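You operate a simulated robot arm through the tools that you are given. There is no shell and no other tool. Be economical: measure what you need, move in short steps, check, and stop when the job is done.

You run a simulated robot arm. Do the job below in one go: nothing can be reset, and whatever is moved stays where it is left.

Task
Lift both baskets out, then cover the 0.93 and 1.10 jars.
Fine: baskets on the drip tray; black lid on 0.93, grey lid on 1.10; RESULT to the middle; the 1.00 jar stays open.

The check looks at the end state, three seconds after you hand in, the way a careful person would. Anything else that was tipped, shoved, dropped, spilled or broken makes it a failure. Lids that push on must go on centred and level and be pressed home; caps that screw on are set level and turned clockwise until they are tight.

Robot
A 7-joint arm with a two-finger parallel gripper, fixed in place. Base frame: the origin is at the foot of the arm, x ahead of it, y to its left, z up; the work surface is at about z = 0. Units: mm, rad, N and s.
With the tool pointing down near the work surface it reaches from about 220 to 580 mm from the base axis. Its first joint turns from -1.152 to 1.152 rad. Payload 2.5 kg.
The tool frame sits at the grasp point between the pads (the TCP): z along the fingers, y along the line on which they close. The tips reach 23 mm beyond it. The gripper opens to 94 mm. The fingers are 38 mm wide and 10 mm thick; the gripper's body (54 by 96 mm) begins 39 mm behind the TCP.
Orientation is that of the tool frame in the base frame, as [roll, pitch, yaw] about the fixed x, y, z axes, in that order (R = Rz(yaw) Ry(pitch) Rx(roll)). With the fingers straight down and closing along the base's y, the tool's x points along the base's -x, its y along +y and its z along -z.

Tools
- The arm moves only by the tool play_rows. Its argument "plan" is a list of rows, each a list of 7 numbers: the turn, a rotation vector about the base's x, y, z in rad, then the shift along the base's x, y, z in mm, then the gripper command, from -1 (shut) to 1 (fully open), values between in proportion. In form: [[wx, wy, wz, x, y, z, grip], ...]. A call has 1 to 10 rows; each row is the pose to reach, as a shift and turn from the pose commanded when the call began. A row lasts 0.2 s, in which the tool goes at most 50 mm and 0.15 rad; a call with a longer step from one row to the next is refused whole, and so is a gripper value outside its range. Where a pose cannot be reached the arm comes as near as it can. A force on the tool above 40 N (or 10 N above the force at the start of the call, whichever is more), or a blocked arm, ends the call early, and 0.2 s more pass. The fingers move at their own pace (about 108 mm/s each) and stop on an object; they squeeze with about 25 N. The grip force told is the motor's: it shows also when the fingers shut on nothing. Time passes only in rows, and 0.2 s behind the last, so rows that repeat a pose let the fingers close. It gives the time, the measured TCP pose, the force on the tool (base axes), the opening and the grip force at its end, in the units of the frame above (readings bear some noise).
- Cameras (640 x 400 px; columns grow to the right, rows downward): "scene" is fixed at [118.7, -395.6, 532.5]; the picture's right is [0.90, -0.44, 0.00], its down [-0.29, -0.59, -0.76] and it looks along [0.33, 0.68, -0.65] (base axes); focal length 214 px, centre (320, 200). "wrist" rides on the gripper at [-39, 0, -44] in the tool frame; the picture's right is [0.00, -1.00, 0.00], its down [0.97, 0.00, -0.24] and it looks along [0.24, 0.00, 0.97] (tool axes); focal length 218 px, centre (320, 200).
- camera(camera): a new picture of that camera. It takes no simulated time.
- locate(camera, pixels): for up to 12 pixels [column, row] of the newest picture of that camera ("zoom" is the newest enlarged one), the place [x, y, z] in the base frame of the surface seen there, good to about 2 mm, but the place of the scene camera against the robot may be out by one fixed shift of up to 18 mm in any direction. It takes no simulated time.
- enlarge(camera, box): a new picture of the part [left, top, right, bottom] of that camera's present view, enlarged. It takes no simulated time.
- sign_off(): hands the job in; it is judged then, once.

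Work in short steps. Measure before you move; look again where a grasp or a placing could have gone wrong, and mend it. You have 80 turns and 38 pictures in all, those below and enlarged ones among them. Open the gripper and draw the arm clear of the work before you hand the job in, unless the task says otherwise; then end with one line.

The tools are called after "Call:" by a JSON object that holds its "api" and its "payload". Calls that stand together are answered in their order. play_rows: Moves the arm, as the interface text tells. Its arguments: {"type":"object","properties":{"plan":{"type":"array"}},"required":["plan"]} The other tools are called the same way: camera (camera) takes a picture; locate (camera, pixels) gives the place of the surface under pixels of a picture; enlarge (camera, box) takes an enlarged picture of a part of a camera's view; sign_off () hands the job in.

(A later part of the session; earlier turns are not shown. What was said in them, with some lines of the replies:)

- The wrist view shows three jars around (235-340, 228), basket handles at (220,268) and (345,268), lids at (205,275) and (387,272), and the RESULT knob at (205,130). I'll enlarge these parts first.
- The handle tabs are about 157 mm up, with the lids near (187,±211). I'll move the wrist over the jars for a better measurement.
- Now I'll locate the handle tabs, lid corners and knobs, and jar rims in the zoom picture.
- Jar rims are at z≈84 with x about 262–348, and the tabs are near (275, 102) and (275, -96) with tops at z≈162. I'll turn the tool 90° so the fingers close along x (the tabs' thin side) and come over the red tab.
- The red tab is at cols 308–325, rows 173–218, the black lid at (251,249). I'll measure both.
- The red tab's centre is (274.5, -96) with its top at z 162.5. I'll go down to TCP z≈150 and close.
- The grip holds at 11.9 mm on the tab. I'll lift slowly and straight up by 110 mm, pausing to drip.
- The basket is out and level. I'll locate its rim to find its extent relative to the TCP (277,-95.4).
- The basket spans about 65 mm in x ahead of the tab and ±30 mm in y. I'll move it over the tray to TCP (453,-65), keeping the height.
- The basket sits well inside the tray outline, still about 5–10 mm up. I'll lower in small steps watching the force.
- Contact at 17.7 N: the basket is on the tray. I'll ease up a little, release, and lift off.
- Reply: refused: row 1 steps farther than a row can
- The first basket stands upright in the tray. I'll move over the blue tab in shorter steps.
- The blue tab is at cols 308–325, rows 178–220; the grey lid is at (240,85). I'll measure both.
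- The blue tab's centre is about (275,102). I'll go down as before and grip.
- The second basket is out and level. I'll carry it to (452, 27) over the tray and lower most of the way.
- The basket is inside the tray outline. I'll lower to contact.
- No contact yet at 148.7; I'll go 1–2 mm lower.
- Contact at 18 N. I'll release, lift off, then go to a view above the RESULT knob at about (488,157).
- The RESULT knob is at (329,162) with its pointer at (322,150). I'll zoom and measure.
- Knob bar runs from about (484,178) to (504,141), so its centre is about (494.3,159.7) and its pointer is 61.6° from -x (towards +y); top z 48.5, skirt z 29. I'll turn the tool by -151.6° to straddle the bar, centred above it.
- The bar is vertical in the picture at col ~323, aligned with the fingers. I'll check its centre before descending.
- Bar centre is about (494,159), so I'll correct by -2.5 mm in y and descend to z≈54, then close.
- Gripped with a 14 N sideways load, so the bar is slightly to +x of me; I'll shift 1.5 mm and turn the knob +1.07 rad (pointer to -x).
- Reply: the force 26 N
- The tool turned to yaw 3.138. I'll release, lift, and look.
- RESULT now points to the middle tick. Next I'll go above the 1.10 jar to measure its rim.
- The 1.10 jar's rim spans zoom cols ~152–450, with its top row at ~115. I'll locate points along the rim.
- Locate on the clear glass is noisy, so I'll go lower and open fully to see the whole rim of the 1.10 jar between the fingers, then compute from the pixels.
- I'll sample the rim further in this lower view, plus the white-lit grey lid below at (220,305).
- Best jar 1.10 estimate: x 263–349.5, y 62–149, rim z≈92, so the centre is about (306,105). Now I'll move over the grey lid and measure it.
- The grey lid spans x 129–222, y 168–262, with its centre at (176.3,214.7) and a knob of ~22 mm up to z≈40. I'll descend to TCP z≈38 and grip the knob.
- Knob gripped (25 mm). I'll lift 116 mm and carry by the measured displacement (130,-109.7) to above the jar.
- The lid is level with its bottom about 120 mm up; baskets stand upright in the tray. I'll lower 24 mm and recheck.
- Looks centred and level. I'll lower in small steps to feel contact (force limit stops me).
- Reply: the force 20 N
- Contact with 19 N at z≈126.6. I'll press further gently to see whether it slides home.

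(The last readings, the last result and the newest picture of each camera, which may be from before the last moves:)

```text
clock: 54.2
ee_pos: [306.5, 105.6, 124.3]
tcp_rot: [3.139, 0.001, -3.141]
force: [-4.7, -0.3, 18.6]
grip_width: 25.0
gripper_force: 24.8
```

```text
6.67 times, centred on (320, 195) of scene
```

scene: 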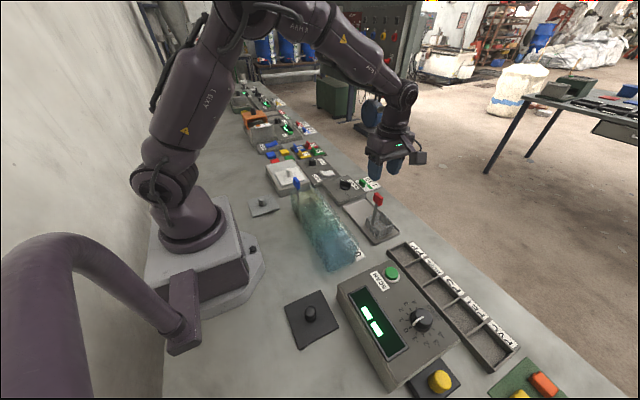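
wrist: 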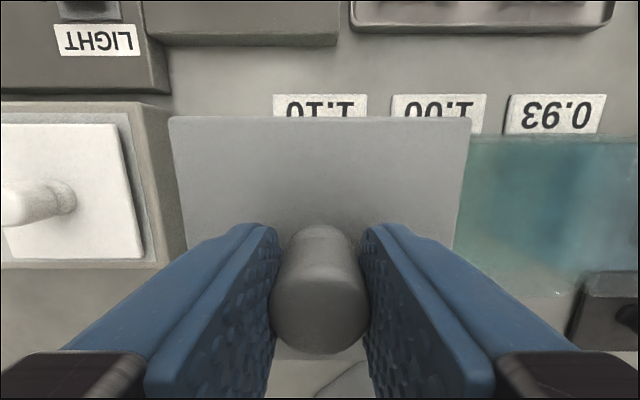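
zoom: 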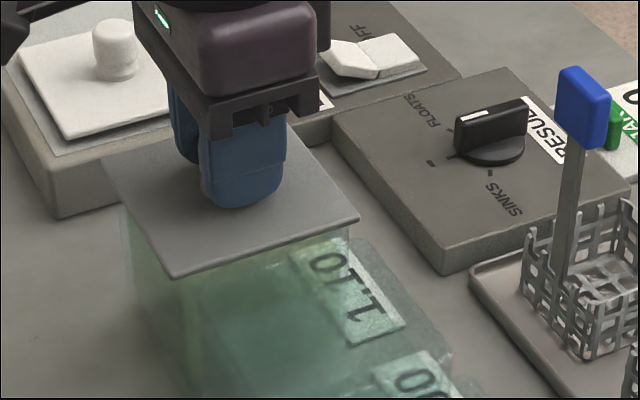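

Force held at ~18 N while it moved 2.3 mm down, so it is sliding on. I'll keep pressing.

Call:
{"api": "play_rows", "payload": {"plan": [[0, 0, 0, 0, 0, -1, -1], [0, 0, 0, 0, 0, -2, -1], [0, 0, 0, 0, 0, -3, -1], [0, 0, 0, 0, 0, -4, -1], [0, 0, 0, 0, 0, -4, -1]]}}

Call:
{"api": "play_rows", "payload": {"plan": [[0, 0, 0, 0, 0, -1, -1], [0, 0, 0, 0, 0, -2, -1], [0, 0, 0, 0, 0, -3, -1], [0, 0, 0, 0, 0, -3, -1]]}}

```text
clock: 55.4
ee_pos: [306.4, 104.8, 121.4]
tcp_rot: [3.14, 0.004, -3.142]
force: [2.3, 7.0, 21.1]
grip_width: 24.6
gripper_force: 24.5
```

```text
clock: 55.9
ee_pos: [306.9, 104.4, 120.0]
tcp_rot: [-3.141, 0.004, 3.141]
force: [-0.9, 0.4, 4.4]
grip_width: 24.6
gripper_force: 25.4
stopped in row 2: the force on the tool passed its limit (the readings are from after the stop); the commanded pose is now the measured one
```

Force passed 40 N at z≈120, likely home. I'll release, rise and inspect.

Call:
{"api": "play_rows", "payload": {"plan": [[0, 0, 0, 0, 0, 0, -0.6], [0, 0, 0, 0, 0, 0, -0.2], [0, 0, 0, 0, 0, 0, -0.2], [0, 0, 0, 0, 0, 20, -0.2], [0, 0, 0, 0, 0, 60, -0.2], [0, 0, 0, 0, 0, 100, -0.2], [0, 0, 0, 0, 0, 130, -0.2]]}}

Call:
{"api": "camera", "payload": {"camera": "wrist"}}

```text
clock: 57.5
ee_pos: [308.8, 105.0, 252.0]
tcp_rot: [-3.141, 0.002, -3.142]
force: [-0.4, 0.8, -0.5]
grip_width: 37.6
gripper_force: 0.0
```

```text
7 pictures are left
```

wrist: 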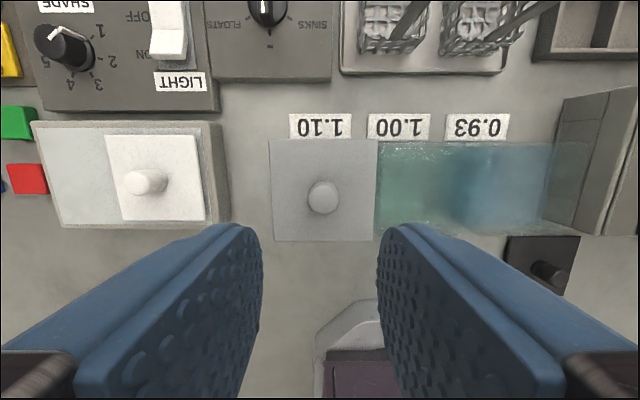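

The lid sits squarely at cols 270–377. I'll check the heights of its corners and knob.

Call:
{"api": "locate", "payload": {"camera": "wrist", "pixels": [[273, 143], [374, 143], [276, 237], [371, 237], [273, 190], [373, 190], [324, 143], [330, 237], [323, 199], [308, 199], [339, 199], [300, 170]]}}

```text
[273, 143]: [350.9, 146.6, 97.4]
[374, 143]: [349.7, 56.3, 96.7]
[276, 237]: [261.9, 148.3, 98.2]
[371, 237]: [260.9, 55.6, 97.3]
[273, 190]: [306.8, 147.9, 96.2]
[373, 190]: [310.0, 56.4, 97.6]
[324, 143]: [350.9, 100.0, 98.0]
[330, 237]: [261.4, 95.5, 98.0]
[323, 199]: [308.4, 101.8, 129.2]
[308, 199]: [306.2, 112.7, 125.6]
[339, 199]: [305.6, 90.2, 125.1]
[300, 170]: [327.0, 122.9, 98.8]
```

The lid is level (corners at z 96–98), centre (306,102) — but the 18 N plateau was probably my fingers slipping on the knob. I'll close the fingers and press on the knob top, centred, to make sure it is home.

Call:
{"api": "play_rows", "payload": {"plan": [[0, 0, 0, -2.5, -3, -30, -1], [0, 0, 0, -2.5, -3, -65, -1], [0, 0, 0, -2.5, -3, -88, -1], [0, 0, 0, -2.5, -3, -96, -1], [0, 0, 0, -2.5, -3, -96, -1]]}}

Call:
{"api": "play_rows", "payload": {"plan": [[0, 0, 0, 0, 0, -1.5, -1], [0, 0, 0, 0, 0, -3, -1], [0, 0, 0, 0, 0, -4.5, -1], [0, 0, 0, 0, 0, -5.5, -1]]}}

```text
clock: 58.7
ee_pos: [306.0, 102.1, 156.2]
tcp_rot: [3.141, 0.006, 3.141]
force: [0.9, 0.4, -0.4]
grip_width: 0.1
gripper_force: 25.2
```

```text
clock: 59.7
ee_pos: [304.5, 102.3, 150.7]
tcp_rot: [-3.14, 0.002, 3.141]
force: [-8.1, -1.9, 24.7]
grip_width: 0.1
gripper_force: 25.1
```

Contact with the knob top at 25 N, z 150.7. I'll press harder and watch whether it sinks.

Call:
{"api": "play_rows", "payload": {"plan": [[0, 0, 0, 0, 0, -0.5, -1], [0, 0, 0, 0, 0, -1, -1], [0, 0, 0, 0, 0, -1.5, -1], [0, 0, 0, 0, 0, -2, -1], [0, 0, 0, 0, 0, -2.5, -1], [0, 0, 0, 0, 0, -3, -1], [0, 0, 0, 0, 0, -3, -1]]}}

```text
clock: 60.1
ee_pos: [304.4, 103.5, 150.1]
tcp_rot: [3.14, 0.003, 3.141]
force: [-3.8, -0.8, 7.6]
grip_width: 0.1
gripper_force: 24.9
stopped in row 1: the force on the tool passed its limit (the readings are from after the stop); the commanded pose is now the measured one
```

It's stiff at 40 N with no sinking. I'll look closely at the lid edge from the scene camera.

Call:
{"api": "enlarge", "payload": {"camera": "scene", "box": [288, 180, 348, 225]}}

```text
8.89 times, centred on (318, 202) of scene
```

zoom: 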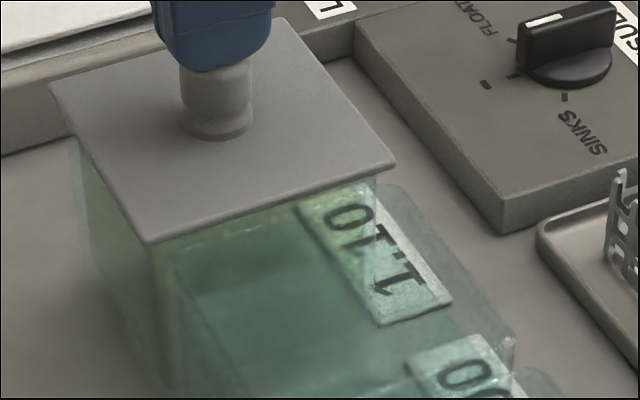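

The lid plate looks flush on the rim. I'll compare heights of the lid edge and the neighbouring jar's rim in this zoom.

Call:
{"api": "locate", "payload": {"camera": "zoom", "pixels": [[385, 165], [392, 190], [400, 192], [440, 250], [510, 340], [505, 345], [148, 235], [72, 145], [376, 184], [250, 130], [512, 348], [480, 300]]}}

```text
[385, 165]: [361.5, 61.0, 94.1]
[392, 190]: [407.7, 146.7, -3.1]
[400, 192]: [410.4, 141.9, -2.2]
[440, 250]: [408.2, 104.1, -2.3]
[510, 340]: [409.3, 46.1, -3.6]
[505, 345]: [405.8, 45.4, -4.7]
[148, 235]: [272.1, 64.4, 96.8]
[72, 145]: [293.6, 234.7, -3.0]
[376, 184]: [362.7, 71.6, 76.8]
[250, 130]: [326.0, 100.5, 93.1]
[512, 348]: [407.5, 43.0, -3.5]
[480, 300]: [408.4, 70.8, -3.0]
```

I'll do one more firm press in fine steps to confirm it can't sink.

Call:
{"api": "play_rows", "payload": {"plan": [[0, 0, 0, 1.5, -1, -0.3, -1], [0, 0, 0, 1.5, -1, -0.6, -1], [0, 0, 0, 1.5, -1, -0.6, -1]]}}

Call:
{"api": "play_rows", "payload": {"plan": [[0, 0, 0, 0, 0, -0.3, -1], [0, 0, 0, 0, 0, -0.6, -1], [0, 0, 0, 0, 0, -0.6, -1]]}}

Call:
{"api": "play_rows", "payload": {"plan": [[0, 0, 0, 0, 0, -0.3, -1], [0, 0, 0, 0, 0, -0.6, -1], [0, 0, 0, 0, 0, -0.9, -1], [0, 0, 0, 0, 0, -1.2, -1]]}}

```text
clock: 60.9
ee_pos: [305.4, 101.6, 149.4]
tcp_rot: [3.138, 0.005, -3.141]
force: [-5.6, 3.4, 19.2]
grip_width: 0.1
gripper_force: 24.8
```

```text
clock: 61.4
ee_pos: [306.0, 102.3, 149.7]
tcp_rot: [3.14, 0.004, -3.141]
force: [-2.9, 0.3, 6.8]
grip_width: 0.0
gripper_force: 25.2
stopped in row 2: the force on the tool passed its limit (the readings are from after the stop); the commanded pose is now the measured one
```

```text
clock: 62.1
ee_pos: [306.0, 101.1, 150.5]
tcp_rot: [3.14, 0.005, -3.141]
force: [-2.4, 0.3, 7.4]
grip_width: 0.0
gripper_force: 24.6
stopped in row 3: the force on the tool passed its limit (the readings are from after the stop); the commanded pose is now the measured one
```

It is firm at z≈150 under 40 N: home. Now I'll rise and travel to above the black lid.

Call:
{"api": "play_rows", "payload": {"plan": [[0, 0, 0, 0, 0, 30, -1], [0, 0, 0, 0, 0, 60, -0.6], [0, 0, 0, 0, -40, 60, -0.2], [0, 0, 0, 0, -85, 60, -0.2], [0, 0, 0, -10, -130, 60, -0.2], [0, 0, 0, -25, -175, 60, -0.2], [0, 0, 0, -50, -215, 60, -0.2], [0, 0, 0, -75, -255, 60, -0.2], [0, 0, 0, -100, -290, 45, -0.2], [0, 0, 0, -122, -312, 20, -0.2]]}}

Call:
{"api": "play_rows", "payload": {"plan": [[0, 0, 0, 0, 0, 0, -0.2], [0, 0, 0, 0, 0, 0, -0.2]]}}

Call:
{"api": "camera", "payload": {"camera": "wrist"}}

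```text
clock: 64.3
ee_pos: [182.2, -210.5, 167.7]
tcp_rot: [3.14, 0.006, -3.14]
force: [0.4, 0.2, -0.1]
grip_width: 37.7
gripper_force: 0.2
```

```text
clock: 64.9
ee_pos: [182.1, -210.1, 167.9]
tcp_rot: [3.141, 0.003, -3.141]
force: [-0.1, -0.8, 0.0]
grip_width: 37.5
gripper_force: 0.1
```

```text
5 pictures are left
```

wrist: 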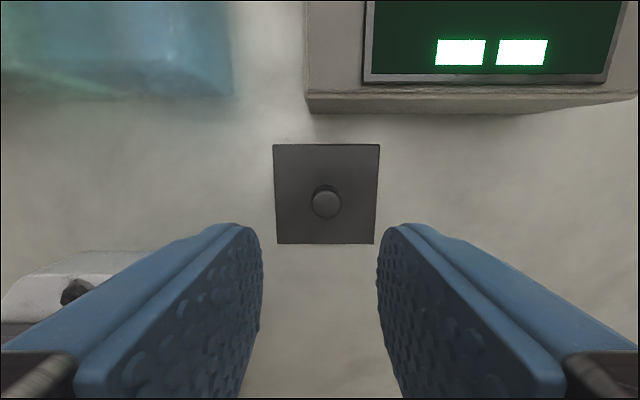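

The black lid is at cols 274–379, rows 145–243, knob at (326,204). I'll measure it.

Call:
{"api": "locate", "payload": {"camera": "wrist", "pixels": [[326, 206], [313, 206], [338, 206], [326, 194], [326, 215], [276, 147], [377, 147], [278, 240], [371, 240], [326, 147], [276, 190], [375, 190]]}}

```text
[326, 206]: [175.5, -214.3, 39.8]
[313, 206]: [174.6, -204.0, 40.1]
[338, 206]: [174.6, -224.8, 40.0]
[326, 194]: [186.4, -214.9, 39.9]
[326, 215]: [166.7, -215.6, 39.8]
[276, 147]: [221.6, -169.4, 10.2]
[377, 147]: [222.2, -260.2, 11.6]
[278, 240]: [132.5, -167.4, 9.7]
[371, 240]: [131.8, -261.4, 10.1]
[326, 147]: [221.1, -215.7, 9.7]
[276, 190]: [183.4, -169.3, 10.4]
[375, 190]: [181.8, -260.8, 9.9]
```

The black lid's centre is (176.6,-214.7). I'll descend and grip its knob.

Call:
{"api": "play_rows", "payload": {"plan": [[0, 0, 0, -5.5, -4.6, -40, -0.2], [0, 0, 0, -5.5, -4.6, -80, -0.2], [0, 0, 0, -5.5, -4.6, -110, -0.2], [0, -0.003, 0, -5.5, -4.6, -125, -0.2], [0, -0.003, 0, -5.5, -4.6, -131, -0.2], [0, -0.003, 0, -5.5, -4.6, -131, -0.2]]}}

Call:
{"api": "play_rows", "payload": {"plan": [[0, 0, 0, 0, 0, 0, -1], [0, 0, 0, 0, 0, 0, -1], [0, 0, 0, 0, 0, 0, -1]]}}

```text
clock: 66.3
ee_pos: [178.6, -214.6, 38.4]
tcp_rot: [3.14, 0.009, -3.14]
force: [0.0, -0.5, 0.2]
grip_width: 37.6
gripper_force: 0.1
```

```text
clock: 67.1
ee_pos: [178.5, -215.1, 38.9]
tcp_rot: [3.139, 0.009, 3.14]
force: [0.3, -0.2, 0.2]
grip_width: 24.9
gripper_force: 24.9
```

Gripped at 24.9 mm. I'll lift 120 mm and carry by (129.3, 118.4) to above the 0.93 jar.

Call:
{"api": "play_rows", "payload": {"plan": [[0, 0, 0, 0, 0, 10, -1], [0, 0, 0, 0, 0, 35, -1], [0, 0, 0, 0, 0, 65, -1], [0, 0, 0, 0, 0, 95, -1], [0, 0, 0, 0, 0, 120, -1], [0, 0, 0, 30, 27, 120, -1], [0, 0, 0, 65, 59, 120, -1], [0, 0, 0, 100, 91, 120, -1], [0, 0, 0, 122, 111, 120, -1], [0, 0, 0, 129.3, 118.4, 120, -1]]}}

Call:
{"api": "play_rows", "payload": {"plan": [[0, 0, 0, 0, 0, -10, -1], [0, 0, 0, 0, 0, -20, -1], [0, 0, 0, 0, 0, -24, -1], [0, 0, 0, 0, 0, -24, -1]]}}

Call:
{"api": "enlarge", "payload": {"camera": "scene", "box": [280, 190, 370, 280]}}

```text
clock: 69.3
ee_pos: [305.5, -96.1, 159.1]
tcp_rot: [3.14, 0.008, -3.14]
force: [-0.2, 0.5, -0.8]
grip_width: 24.9
gripper_force: 24.9
```

```text
clock: 70.3
ee_pos: [307.1, -97.1, 134.4]
tcp_rot: [3.14, 0.008, -3.141]
force: [0.9, 0.3, -0.2]
grip_width: 25.0
gripper_force: 25.1
```

```text
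4.44 times, centred on (325, 235) of scene
```

zoom: 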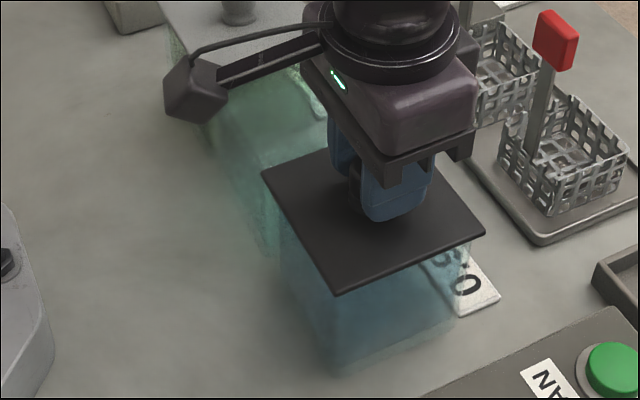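

The lid is above the jar, centred and level. I'll lower onto the rim in small steps.

Call:
{"api": "play_rows", "payload": {"plan": [[0, 0, 0, 0, 0, -1.5, -1], [0, 0, 0, 0, 0, -3, -1], [0, 0, 0, 0, 0, -4.5, -1], [0, 0, 0, 0, 0, -6, -1], [0, 0, 0, 0, 0, -7, -1], [0, 0, 0, 0, 0, -8, -1], [0, 0, 0, 0, 0, -8, -1]]}}

```text
clock: 71.9
ee_pos: [308.1, -97.4, 126.9]
tcp_rot: [-3.141, 0.009, 3.141]
force: [-4.8, -2.7, 19.9]
grip_width: 25.1
gripper_force: 25.2
```

Contact at z≈126.9, matching the seated height expected (~126.3). I'll release, rise and inspect.

Call:
{"api": "play_rows", "payload": {"plan": [[0, 0, 0, 0, 0, 0.5, -0.6], [0, 0, 0, 0, 0, 0.5, -0.2], [0, 0, 0, 0, 0, 0.5, -0.2], [0, 0, 0, 0, 0, 20, -0.2], [0, 0, 0, 0, 0, 60, -0.2], [0, 0, 0, 0, 0, 100, -0.2], [0, 0, 0, 0, 0, 125, -0.2]]}}

Call:
{"api": "camera", "payload": {"camera": "wrist"}}

```text
clock: 73.5
ee_pos: [309.7, -97.6, 253.6]
tcp_rot: [3.14, 0.005, 3.141]
force: [0.0, -0.1, -0.1]
grip_width: 37.5
gripper_force: 0.0
```

```text
3 pictures are left
```

wrist: 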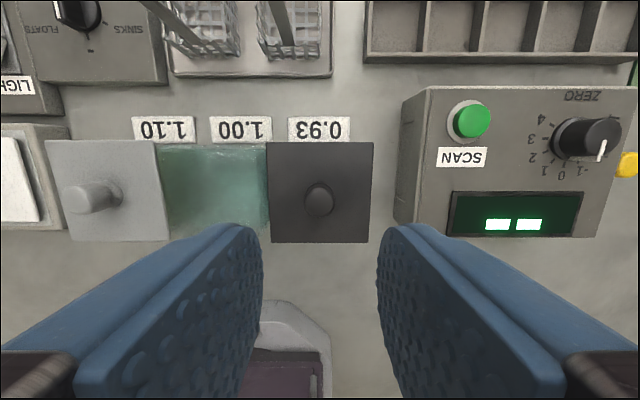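

Call:
{"api": "locate", "payload": {"camera": "wrist", "pixels": [[271, 146], [370, 146], [275, 239], [366, 239], [319, 199], [320, 146], [320, 238], [62, 145], [152, 145], [165, 236], [80, 236], [270, 190]]}}

```text
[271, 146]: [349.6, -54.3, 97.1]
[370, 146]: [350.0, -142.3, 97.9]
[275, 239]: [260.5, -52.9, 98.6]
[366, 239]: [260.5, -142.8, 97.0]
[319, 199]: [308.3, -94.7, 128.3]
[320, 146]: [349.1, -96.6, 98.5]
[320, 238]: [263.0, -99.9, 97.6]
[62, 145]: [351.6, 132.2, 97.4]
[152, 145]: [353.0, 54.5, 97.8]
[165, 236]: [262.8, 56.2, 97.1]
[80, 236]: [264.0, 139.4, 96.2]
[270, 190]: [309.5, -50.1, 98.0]
```

The black lid is level at z≈97.6, same as the grey one, centre about (306,-97). I'll close the fingers and press its knob home.

Call:
{"api": "play_rows", "payload": {"plan": [[0, 0, 0, -3, 0.7, -30, -1], [0, 0, 0, -3, 0.7, -65, -1], [0, 0, 0, -3, 0.7, -88, -1], [0, 0, 0, -3, 0.7, -97, -1], [0, 0, 0, -3, 0.7, -97, -1]]}}

Call:
{"api": "play_rows", "payload": {"plan": [[0, 0, 0, 0, 0, -1.5, -1], [0, 0, 0, 0, 0, -3, -1], [0, 0, 0, 0, 0, -4.5, -1], [0, 0, 0, 0, 0, -6, -1], [0, 0, 0, 0, 0, -7, -1], [0, 0, 0, 0, 0, -8, -1]]}}

Call:
{"api": "play_rows", "payload": {"plan": [[0, 0, 0, 0, 0, -0.5, -1], [0, 0, 0, 0, 0, -1, -1], [0, 0, 0, 0, 0, -1.5, -1], [0, 0, 0, 0, 0, -2, -1], [0, 0, 0, 0, 0, -2.5, -1]]}}

```text
clock: 74.7
ee_pos: [306.5, -96.3, 153.9]
tcp_rot: [3.14, 0.009, -3.141]
force: [-0.5, 0.8, -0.1]
grip_width: 0.0
gripper_force: 25.2
```

```text
clock: 75.9
ee_pos: [305.5, -96.1, 149.2]
tcp_rot: [-3.141, 0.012, 3.141]
force: [-2.2, 0.9, 9.9]
grip_width: 0.0
gripper_force: 25.0
stopped in row 6: the force on the tool passed its limit (the readings are from after the stop); the commanded pose is now the measured one
```

```text
clock: 76.8
ee_pos: [307.8, -96.1, 150.2]
tcp_rot: [-3.141, 0.014, -3.138]
force: [-2.5, 1.4, 8.7]
grip_width: 0.0
gripper_force: 24.9
stopped in row 4: the force on the tool passed its limit (the readings are from after the stop); the commanded pose is now the measured one
```

The black lid holds firm at z≈150 under 40 N, same as the grey. I'll lift, open, draw clear to -y and up, and take a final look.

Call:
{"api": "play_rows", "payload": {"plan": [[0, 0, 0, 0, 0, 20, -1], [0, 0, 0, 0, 0, 60, -1], [0, 0, 0, 0, 0, 105, 0], [0, 0, 0, 0, 0, 150, 1], [0, 0, 0, 0, 0, 195, 1], [0, 0, 0, 10, 30, 235, 1], [0, 0, 0, 10, 60, 245, 1], [0, 0, 0, 10, 95, 245, 1], [0, 0, 0, 10, 95, 245, 1]]}}

Call:
{"api": "camera", "payload": {"camera": "wrist"}}

Call:
{"api": "enlarge", "payload": {"camera": "scene", "box": [270, 160, 410, 280]}}

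```text
refused: row 6 steps farther than a row can; nothing moved
```

```text
2 pictures are left
```

wrist: 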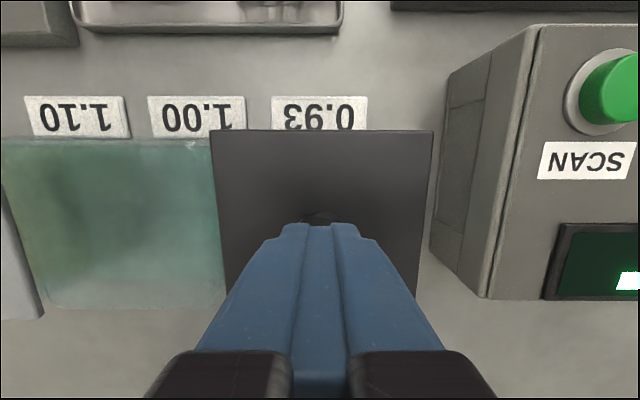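

```text
3.33 times, centred on (340, 220) of scene
```

zoom: 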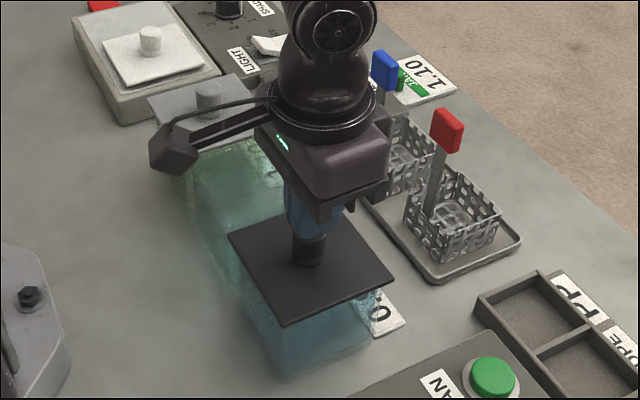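

That move was refused (one step was too long). I'll repeat it with shorter steps and then look once.

Call:
{"api": "play_rows", "payload": {"plan": [[0, 0, 0, 0, 0, 20, -1], [0, 0, 0, 0, 0, 60, -1], [0, 0, 0, 0, 0, 100, 0], [0, 0, 0, 0, 0, 140, 1], [0, 0, 0, 0, 0, 180, 1], [0, 0, 0, 5, 25, 210, 1], [0, 0, 0, 10, 55, 235, 1], [0, 0, 0, 10, 90, 240, 1], [0, 0, 0, 10, 90, 240, 1]]}}

Call:
{"api": "camera", "payload": {"camera": "wrist"}}

```text
clock: 78.8
ee_pos: [319.1, -8.1, 388.1]
tcp_rot: [-3.14, 0.014, 3.14]
force: [-1.0, 1.1, -0.7]
grip_width: 93.9
gripper_force: 0.2
```

```text
0 pictures are left
```

wrist: 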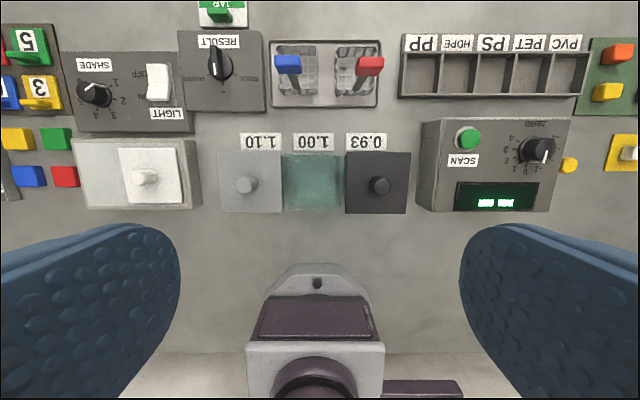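

Both baskets stand in the tray, RESULT is at the middle, grey is on 1.10, black is on 0.93, and 1.00 is open. The arm is clear and the gripper open, so I'm handing in.

Call:
{"api": "sign_off", "payload": {}}

```text
The job is handed in.
```

I handed the job in: both baskets are on the drip tray, the grey lid is on 1.10 and the black lid on 0.93 (each level and firm when pressed to 40 N), RESULT is at the middle, and the 1.00 jar is open.
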